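You operate a simulated robot arm through the tools that you are given. There is no shell and no other tool. Be economical: measure what you need, move in short steps, check, and stop when the job is done.

You are at the controls of a simulated robot arm. One attempt, no reset.

Task
Put the yellow nozzle from the top of the sample bench on the yellow tray there.

It is judged by the outcome, as a careful person would: the job done as asked, and still so three seconds after it is handed in. It fails if anything else is knocked over, pushed out of place, dropped, spilled or broken.

Robot
A 7-joint arm with a two-finger parallel gripper, fixed in place. Base frame: the origin is at the foot of the arm, x ahead of it, y to its left, z up; the work surface is at about z = 0. Readings come in m, degrees, newtons and seconds.
With the tool pointing down near the work surface it reaches from about 0.24 to 0.62 m from the base axis. Its first joint turns from -66.0 to 66.0 degrees. Payload 2.6 kg.
The tool frame sits at the grasp point between the pads (the TCP): z along the fingers, y along the line on which they close. The tips reach 0.03 m beyond it. Largest opening 0.094 m; finger width 0.028, thickness 0.01; the body of the gripper, 0.05 by 0.096 m, starts 0.055 m behind the TCP.
Orientation is that of the tool frame in the base frame, as [roll, pitch, yaw] about the fixed x, y, z axes, in that order (R = Rz(yaw) Ry(pitch) Rx(roll)). With the fingers straight down and closing along the base's y, the tool's x points along the base's -x, its y along +y and its z along -z.

Tools
- The arm moves only by the tool nudge_tool. Its argument "increments" is a list of rows, each an object of numbers (a shift or turn left out is 0, a gripper value left out holds the last): "tx", "ty", "tz": the shift along the base's x, y, z in m; "spin": the turn about the base's z in degrees. In form: [{"tx": .., "ty": .., "tz": .., "spin": ..}, ...]. A call has 1 to 8 rows; each row is the pose to reach, as a shift and turn from the pose commanded when the call began. "gripper" is the finger opening in m, from 0 to 0.094, set as the call begins (left out, the last holds). Rows are played at 5 a second. More than 0.05 m and 8.6 degrees between two rows, or a gripper value outside its range, and nothing of the call is played. A pose out of reach is approached as far as the arm can. The call stops where the force on the tool passes 40 N (or 10 N more than at its start, if that is more) or the arm is blocked; 0.2 s more then pass. Each finger travels about 0.072 m/s and halts on what it meets, pressing with about 33 N; the grip force reading is that of the motor and also rises with nothing between the fingers. The clock runs only during rows and for 0.2 s after the last one: add rows that repeat a pose to give the fingers time. It gives the time, the measured TCP pose, the force on the tool (base axes), the opening and the grip force at its end, in the units of the frame above (readings bear some noise), and new pictures: "show" is both (left out), scene, wrist or none.
- Cameras (640 x 400 px; columns grow to the right, rows downward): "scene" is fixed at [0.0442, 0.4547, 0.5436]; the picture's right is [-0.58, -0.82, 0.00], its down [-0.61, 0.43, -0.67] and it looks along [0.55, -0.39, -0.74] (base axes); focal length 293 px, centre (320, 200). "wrist" rides on the gripper at [-0.037, 0, -0.058] in the tool frame; the picture's right is [0.00, -1.00, 0.00], its down [0.97, 0.00, -0.24] and it looks along [0.24, 0.00, 0.97] (tool axes); focal length 218 px, centre (320, 200). There is no depth. A picture from a camera that has moved, and an enlarged one, comes with that camera's place and axes in the base frame and with its lens.
- close_up(camera, box): a new picture of the part [left, top, right, bottom] of that camera's present view, enlarged. The clock stands still meanwhile.
- sign_off(): hands the job in; it is judged then, once.

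Go step by step. Nothing tells you positions but the pictures and the camera data: compare them with the known pose of the tool, close in by small moves and look again before you grip or let go. The budget is 90 turns and 150 pictures, counting those below and the enlarged ones. Unless the task says otherwise, let go and move clear before handing in, and close with one line.

The tools are called after "Emit:" as a command line: name --argument value ..., lists and objects as JSON in quotes. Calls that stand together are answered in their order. nudge_tool: Moves the arm, as the interface text tells. Its arguments: {"type":"object","properties":{"increments":{"type":"array"},"gripper":{"type":"number"},"show":{"type":"string","enum":["both","scene","wrist","none"]}},"required":["increments"]} The other tools are called the same way: close_up (camera, box) takes an enlarged picture of a part of a camera's view; sign_off () hands the job in.

At the start:

```text
t: 0.0
eef_pos: [0.2786, 0.2316, 0.3059]
tool_rot: [-180.0, 0.1, 180.0]
ft_force: [0.6, 0.0, -0.2]
gripper_width: 0.0938
gripper_force: 0.0
```

scene: 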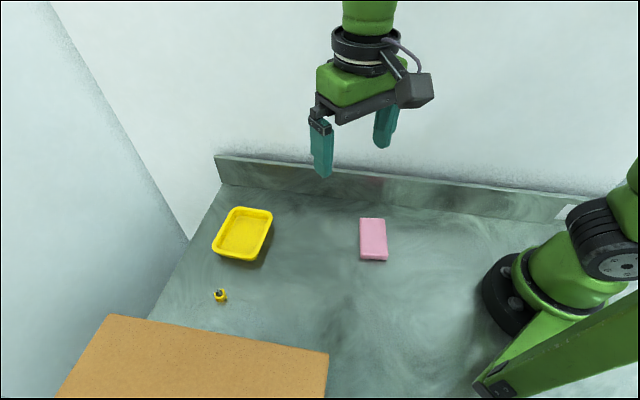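
wrist: 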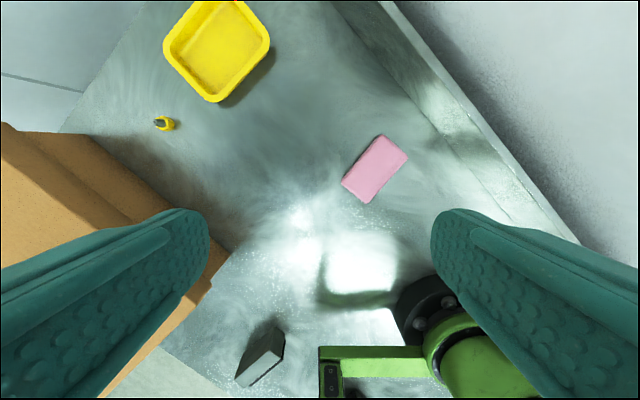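

The nozzle shows near (0.349, 0.471) in both cameras and the tray near (0.454, 0.375), with a cardboard box close to the nozzle. I'll look closer first.

Emit:
close_up --camera "scene" --box '[180, 270, 260, 320]'

Emit:
close_up --camera "wrist" --box '[0, 60, 320, 260]'

```text
8.00 times, centred on (220, 295) of scene
camera zoom: at [0.0442, 0.4547, 0.5436], right [-0.58, -0.82, 0.0], down [-0.61, 0.43, -0.67], along [0.55, -0.39, -0.74], focal length 2345 px, centre (1120, -560)
```

zoom: 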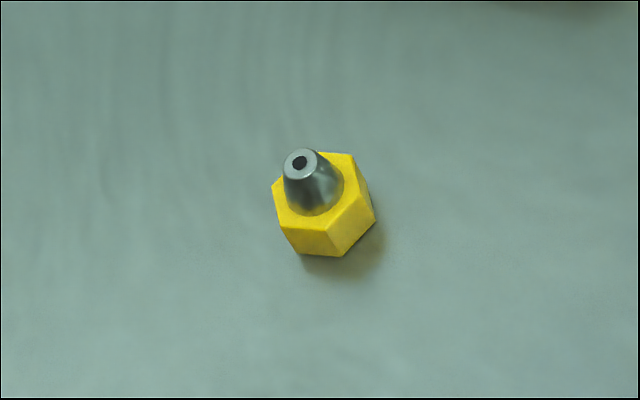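

```text
2.00 times, centred on (160, 160) of wrist
camera zoom: at [0.3151, 0.2323, 0.3627], right [0.0, -1.0, 0.0], down [-0.97, 0.0, 0.24], along [-0.24, 0.0, -0.97], focal length 436 px, centre (640, 280)
```

zoom: 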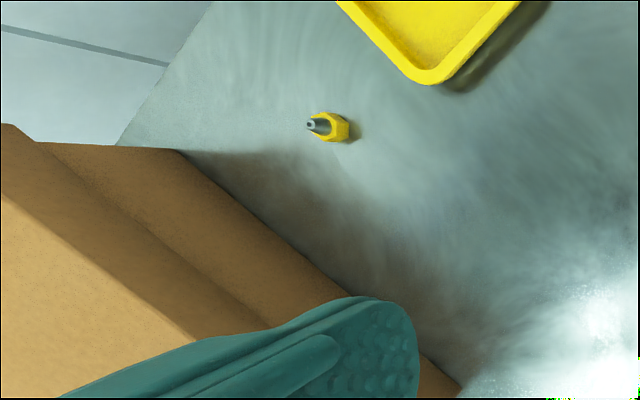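

The nozzle is a hex nut (about 18 mm across flats, about 10 mm tall) standing upright with its cone up. The box wall is about 0.10 m away. I'll move above the nozzle and turn about -10° to line up with its flats.

Emit:
nudge_tool --increments '[{"tx": 0.012, "ty": 0.04, "tz": -0.01, "spin": -2}, {"tx": 0.024, "ty": 0.08, "tz": -0.03, "spin": -4}, {"tx": 0.036, "ty": 0.12, "tz": -0.05, "spin": -6}, {"tx": 0.048, "ty": 0.16, "tz": -0.07, "spin": -8}, {"tx": 0.06, "ty": 0.2, "tz": -0.09, "spin": -10}, {"tx": 0.0704, "ty": 0.2394, "tz": -0.11, "spin": -10}, {"tx": 0.0704, "ty": 0.2394, "tz": -0.15, "spin": -10}, {"tx": 0.0704, "ty": 0.2394, "tz": -0.15, "spin": -10}]'

```text
t: 1.8
eef_pos: [0.348, 0.4746, 0.1538]
tool_rot: [179.9, 0.0, 169.9]
ft_force: [-0.5, 0.1, 0.1]
gripper_width: 0.0939
gripper_force: 0.0
camera wrist: at [0.3833, 0.4679, 0.2113], right [-0.17, -0.98, 0.0], down [-0.96, 0.17, 0.24], along [-0.24, 0.04, -0.97], focal length 218 px, centre (320, 200)
```

scene: 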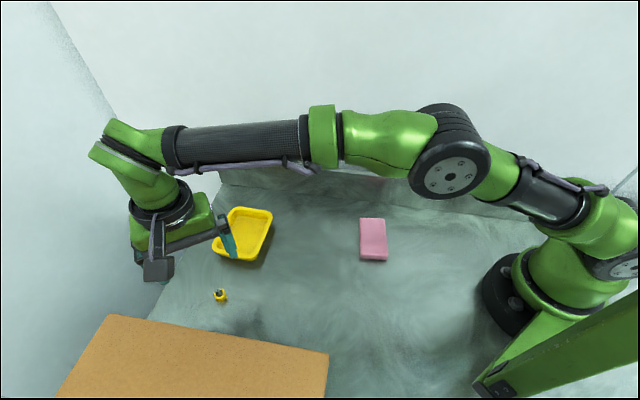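
wrist: 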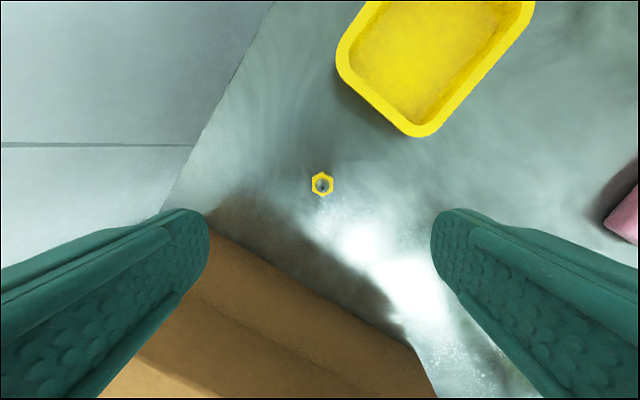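

The nozzle computes to (0.348, 0.472), and the TCP is at (0.348, 0.4746). I'll check the alignment of the flats.

Emit:
close_up --camera "wrist" --box '[282, 160, 362, 210]'

```text
8.00 times, centred on (322, 185) of wrist
camera zoom: at [0.3833, 0.4679, 0.2113], right [-0.17, -0.98, 0.0], down [-0.96, 0.17, 0.24], along [-0.24, 0.04, -0.97], focal length 1746 px, centre (304, 320)
```

zoom: 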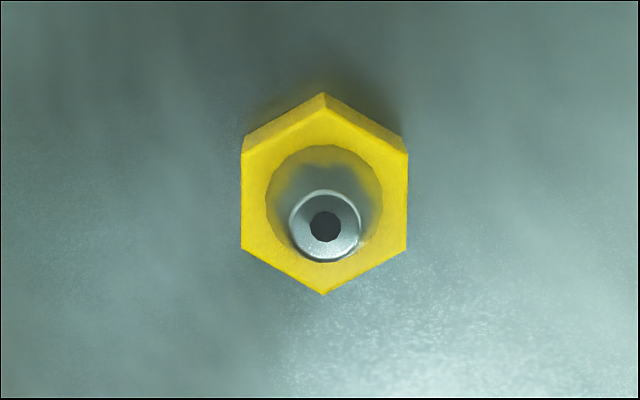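

The flats are square to the fingers and the offset is about 2–3 mm in y. I'll correct that and descend with the gripper partly closed.

Emit:
nudge_tool --increments '[{"tx": -0.0005, "ty": -0.0027, "tz": -0.03}, {"tx": -0.0005, "ty": -0.0027, "tz": -0.06}, {"tx": -0.0005, "ty": -0.0027, "tz": -0.08}, {"tx": -0.0005, "ty": -0.0027, "tz": -0.08}]' --gripper 0.05

```text
t: 2.8
eef_pos: [0.3481, 0.4703, 0.0745]
tool_rot: [179.9, -0.1, 170.1]
ft_force: [0.2, -0.1, 0.6]
gripper_width: 0.0498
gripper_force: 0.1
camera wrist: at [0.384, 0.4644, 0.132], right [-0.17, -0.98, 0.0], down [-0.96, 0.17, 0.24], along [-0.24, 0.04, -0.97], focal length 218 px, centre (320, 200)
```

scene: 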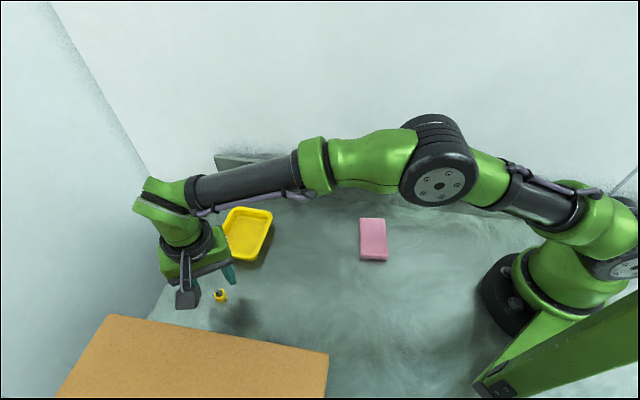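
wrist: 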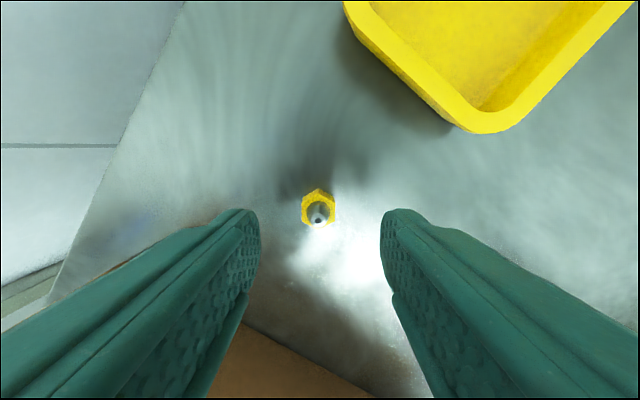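

It is centred, so I'll descend to grip height.

Emit:
nudge_tool --increments '[{"tz": -0.02}, {"tz": -0.034}, {"tz": -0.0395}, {"tz": -0.0395}]' --gripper 0.05

Emit:
nudge_tool --increments '[{}, {}, {}, {}]' --gripper 0.0

```text
t: 3.8
eef_pos: [0.3483, 0.4686, 0.0356]
tool_rot: [180.0, 0.0, 170.0]
ft_force: [0.8, -1.0, -1.0]
gripper_width: 0.0499
gripper_force: 0.1
camera wrist: at [0.3843, 0.4629, 0.0919], right [-0.17, -0.98, 0.0], down [-0.96, 0.17, 0.24], along [-0.24, 0.04, -0.97], focal length 218 px, centre (320, 200)
```

scene: 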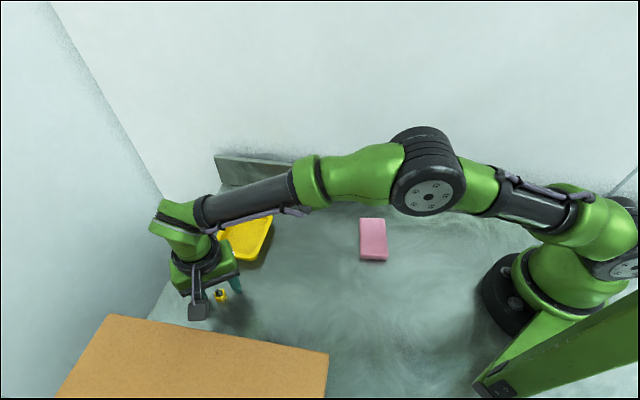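
wrist: 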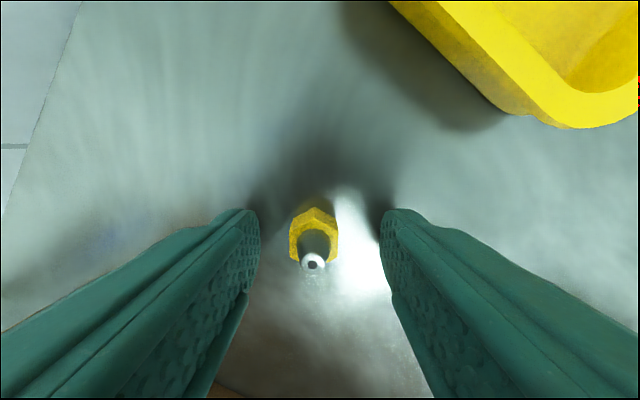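

```text
t: 4.8
eef_pos: [0.3487, 0.4696, 0.0358]
tool_rot: [-180.0, 0.0, 170.0]
ft_force: [0.1, -0.7, 0.1]
gripper_width: 0.0195
gripper_force: 33.4
camera wrist: at [0.3843, 0.4629, 0.0922], right [-0.17, -0.98, 0.0], down [-0.96, 0.17, 0.24], along [-0.24, 0.04, -0.97], focal length 218 px, centre (320, 200)
```

scene: 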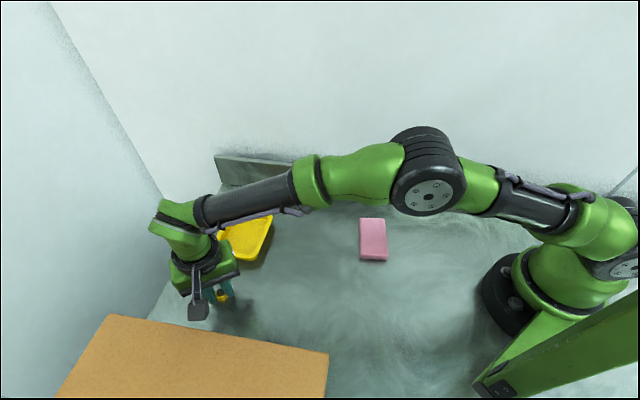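
wrist: 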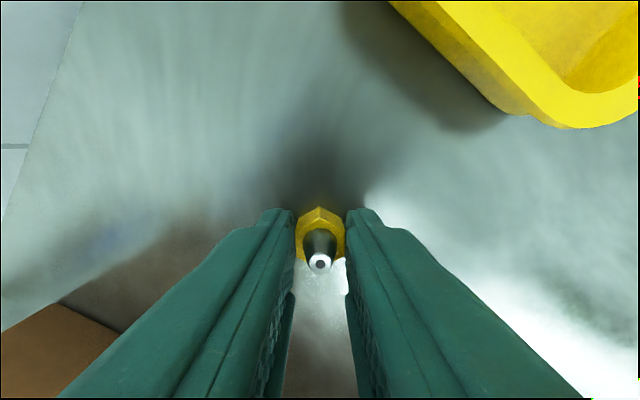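

The nozzle is held at 19.5 mm opening with 33 N. I'll lift it straight up and check the grip.

Emit:
nudge_tool --increments '[{"tz": 0.02}, {"tz": 0.05}, {"tz": 0.08}, {"tz": 0.11}, {"tz": 0.11}]'

```text
t: 6.0
eef_pos: [0.3501, 0.4688, 0.1474]
tool_rot: [179.9, 0.0, 169.9]
ft_force: [-0.2, -0.1, 0.1]
gripper_width: 0.0201
gripper_force: 33.1
camera wrist: at [0.3852, 0.4628, 0.2043], right [-0.17, -0.98, 0.0], down [-0.96, 0.17, 0.24], along [-0.24, 0.04, -0.97], focal length 218 px, centre (320, 200)
```

scene: 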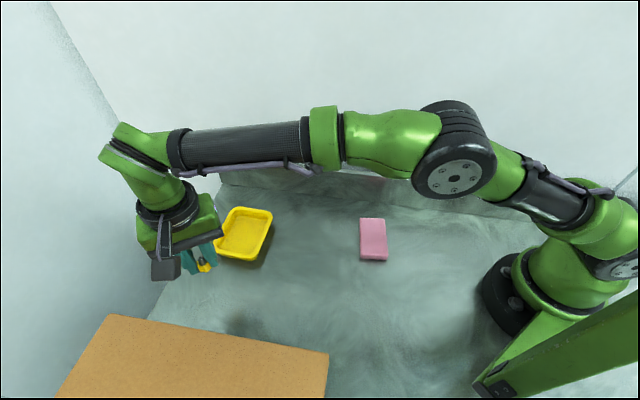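
wrist: 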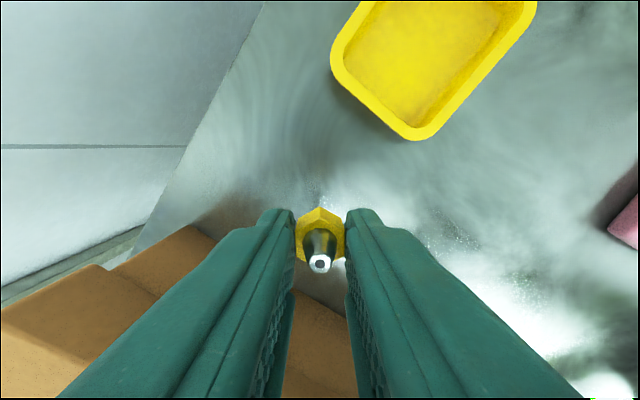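

The nozzle is firmly held and upright. I'll carry it over the tray centre at about (0.452, 0.374).

Emit:
nudge_tool --increments '[{"tx": 0.02, "ty": -0.019}, {"tx": 0.04, "ty": -0.038}, {"tx": 0.06, "ty": -0.057}, {"tx": 0.08, "ty": -0.076}, {"tx": 0.102, "ty": -0.096}, {"tx": 0.102, "ty": -0.096}, {"tx": 0.102, "ty": -0.096}]'

```text
t: 7.6
eef_pos: [0.4526, 0.3717, 0.1462]
tool_rot: [179.9, 0.1, 170.0]
ft_force: [0.2, 0.2, -1.2]
gripper_width: 0.0201
gripper_force: 32.9
camera wrist: at [0.4877, 0.3659, 0.2031], right [-0.17, -0.98, 0.0], down [-0.96, 0.17, 0.24], along [-0.24, 0.04, -0.97], focal length 218 px, centre (320, 200)
```

scene: 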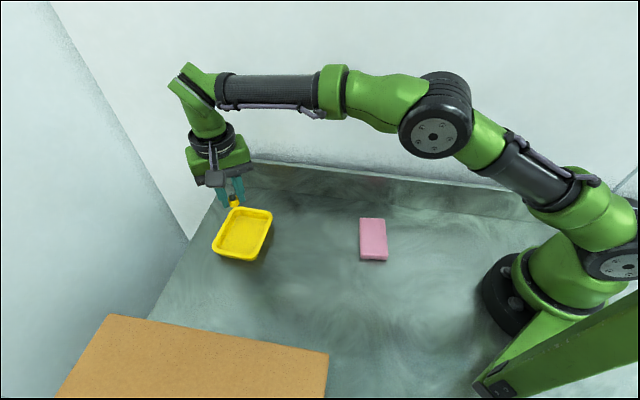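
wrist: 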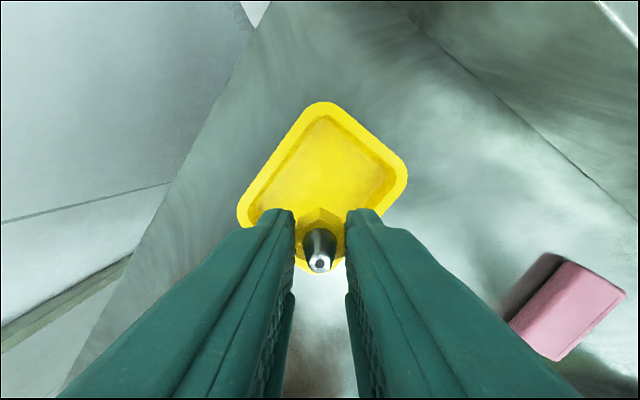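

The tool is centred over the tray (centre about (0.451, 0.370)). I'll lower it.

Emit:
nudge_tool --increments '[{"tx": -0.001, "ty": -0.001, "tz": -0.03}, {"tx": -0.001, "ty": -0.001, "tz": -0.06}, {"tx": -0.001, "ty": -0.001, "tz": -0.08}, {"tx": -0.001, "ty": -0.001, "tz": -0.094}, {"tx": -0.001, "ty": -0.001, "tz": -0.097}, {"tx": -0.001, "ty": -0.001, "tz": -0.097}]'

Emit:
close_up --camera "scene" --box '[190, 180, 310, 280]'

```text
t: 9.0
eef_pos: [0.4502, 0.3724, 0.0489]
tool_rot: [180.0, 0.0, 170.0]
ft_force: [0.5, 0.5, -1.1]
gripper_width: 0.02
gripper_force: 33.9
camera wrist: at [0.4856, 0.3658, 0.1053], right [-0.17, -0.98, 0.0], down [-0.96, 0.17, 0.24], along [-0.24, 0.04, -0.97], focal length 218 px, centre (320, 200)
```

scene: 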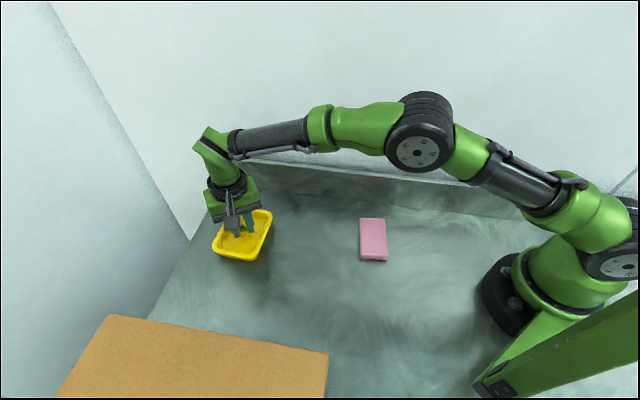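
wrist: 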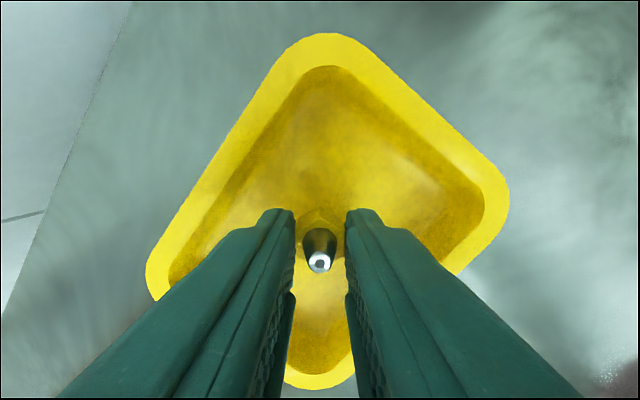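

```text
4.00 times, centred on (250, 230) of scene
camera zoom: at [0.0443, 0.4547, 0.5436], right [-0.58, -0.82, 0.0], down [-0.61, 0.43, -0.67], along [0.55, -0.39, -0.74], focal length 1173 px, centre (600, 80)
```

zoom: 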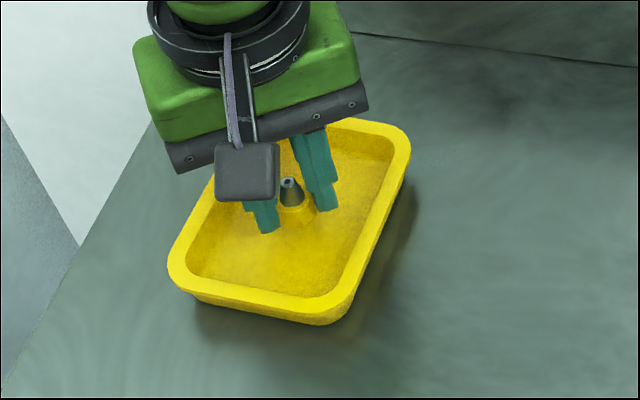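

The nozzle is inside the tray, a few millimetres above the floor. I'll creep down and watch the force.

Emit:
nudge_tool --increments '[{"tz": -0.002}, {"tz": -0.004}, {"tz": -0.005}, {"tz": -0.005}]' --show "none"

```text
t: 10.0
eef_pos: [0.4487, 0.3717, 0.0427]
tool_rot: [-179.9, 0.0, 170.0]
ft_force: [-0.2, 0.2, 0.6]
gripper_width: 0.02
gripper_force: 33.0
```

Emit:
nudge_tool --increments '[{"tz": -0.001}, {"tz": -0.002}, {"tz": -0.002}]' --show "none"

```text
t: 10.8
eef_pos: [0.4496, 0.371, 0.042]
tool_rot: [-180.0, 0.1, 170.0]
ft_force: [0.2, -0.2, -0.2]
gripper_width: 0.02
gripper_force: 33.1
```

There is no contact yet at z of about 0.042. I'll continue in small steps.

Emit:
nudge_tool --increments '[{"tz": -0.001}, {"tz": -0.002}, {"tz": -0.002}]' --show "wrist"

Emit:
close_up --camera "scene" --box '[210, 200, 290, 250]'

```text
t: 11.6
eef_pos: [0.4509, 0.3707, 0.0408]
tool_rot: [-179.9, 0.0, 170.0]
ft_force: [0.6, -0.1, -0.1]
gripper_width: 0.02
gripper_force: 33.0
camera wrist: at [0.4855, 0.3654, 0.0975], right [-0.17, -0.98, 0.0], down [-0.96, 0.17, 0.24], along [-0.24, 0.04, -0.97], focal length 218 px, centre (320, 200)
```

wrist: 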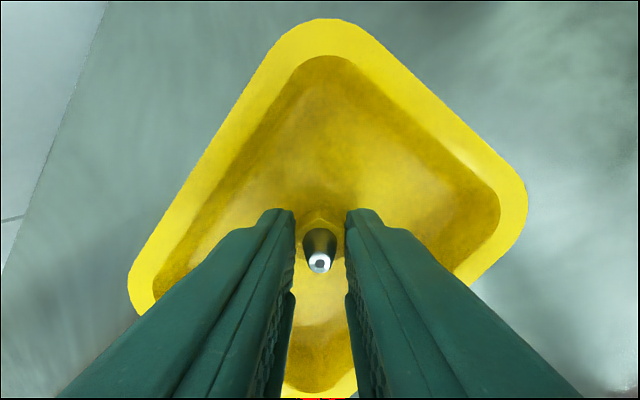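

```text
8.00 times, centred on (250, 225) of scene
camera zoom: at [0.0442, 0.4547, 0.5436], right [-0.58, -0.82, 0.0], down [-0.61, 0.43, -0.67], along [0.55, -0.39, -0.74], focal length 2345 px, centre (880, 0)
```

zoom: 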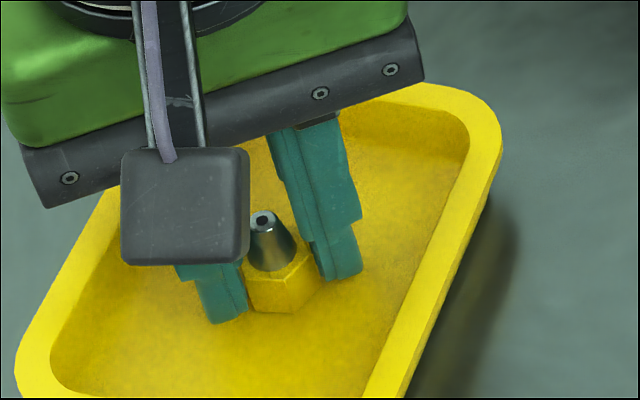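

It is very nearly down. I'll take one more small step.

Emit:
nudge_tool --increments '[{"tz": -0.0005}, {"tz": -0.001}, {"tz": -0.0015}, {"tz": -0.0015}]' --show "none"

```text
t: 12.6
eef_pos: [0.4489, 0.3712, 0.0376]
tool_rot: [180.0, 0.1, 170.1]
ft_force: [0.1, -1.1, -0.5]
gripper_width: 0.0199
gripper_force: 33.3
```

Emit:
nudge_tool --increments '[{"tz": -0.0005}, {"tz": -0.001}, {"tz": -0.001}]' --show "none"

Emit:
close_up --camera "scene" --box '[225, 215, 265, 245]'

```text
t: 13.4
eef_pos: [0.4507, 0.3713, 0.0395]
tool_rot: [179.9, 0.2, 170.1]
ft_force: [-2.6, -1.4, 7.9]
gripper_width: 0.0197
gripper_force: 33.1
```

```text
13.33 times, centred on (245, 230) of scene
camera zoom: at [0.0442, 0.4547, 0.5437], right [-0.58, -0.82, 0.0], down [-0.61, 0.43, -0.67], along [0.55, -0.39, -0.74], focal length 3909 px, centre (1320, -200)
```

zoom: 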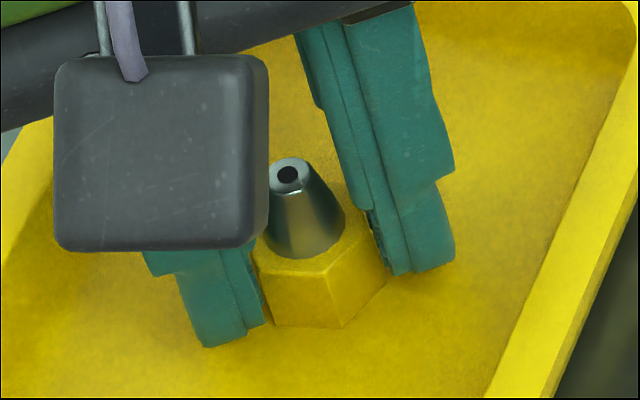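

Contact: an 8 N upward force, and the nozzle rests on the tray floor. I'll open gently and then rise.

Emit:
nudge_tool --increments '[{}, {}, {}]' --gripper 0.045 --show "wrist"

Emit:
nudge_tool --increments '[{"tz": 0.02}, {"tz": 0.05}, {"tz": 0.09}, {"tz": 0.13}, {"tz": 0.13}]'

```text
t: 14.2
eef_pos: [0.4495, 0.3721, 0.0371]
tool_rot: [180.0, 0.0, 170.0]
ft_force: [0.3, -0.7, -0.7]
gripper_width: 0.0447
gripper_force: 0.0
camera wrist: at [0.4855, 0.3656, 0.0947], right [-0.17, -0.98, 0.0], down [-0.96, 0.17, 0.24], along [-0.24, 0.04, -0.97], focal length 218 px, centre (320, 200)
```

wrist: 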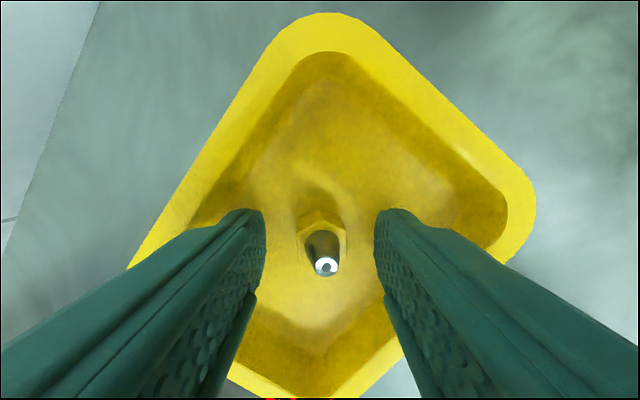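

```text
t: 15.4
eef_pos: [0.4491, 0.3723, 0.1687]
tool_rot: [180.0, -0.1, 170.1]
ft_force: [-0.1, -0.5, 0.1]
gripper_width: 0.045
gripper_force: 0.0
camera wrist: at [0.4848, 0.3659, 0.2255], right [-0.17, -0.98, 0.0], down [-0.96, 0.17, 0.24], along [-0.24, 0.04, -0.97], focal length 218 px, centre (320, 200)
```

scene: 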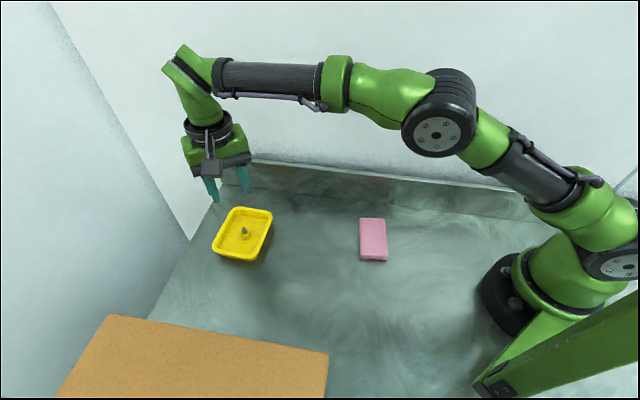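
wrist: 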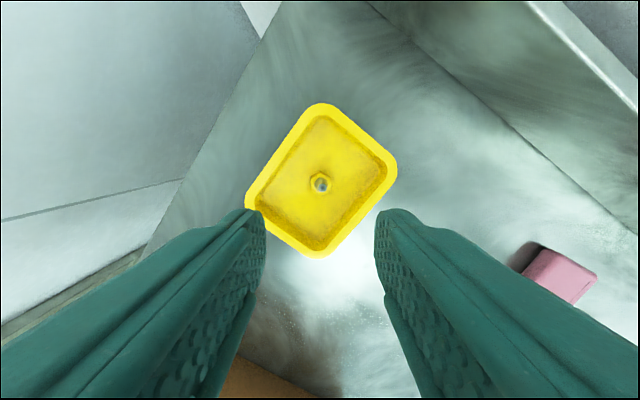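

The nozzle stands upright in the middle of the tray, the gripper is clear and nothing else has moved. I'm handing it in.

Emit:
sign_off

```text
The job is handed in.
```

The yellow nozzle is standing upright in the middle of the yellow tray; the gripper has let go and moved clear, and nothing else was disturbed.
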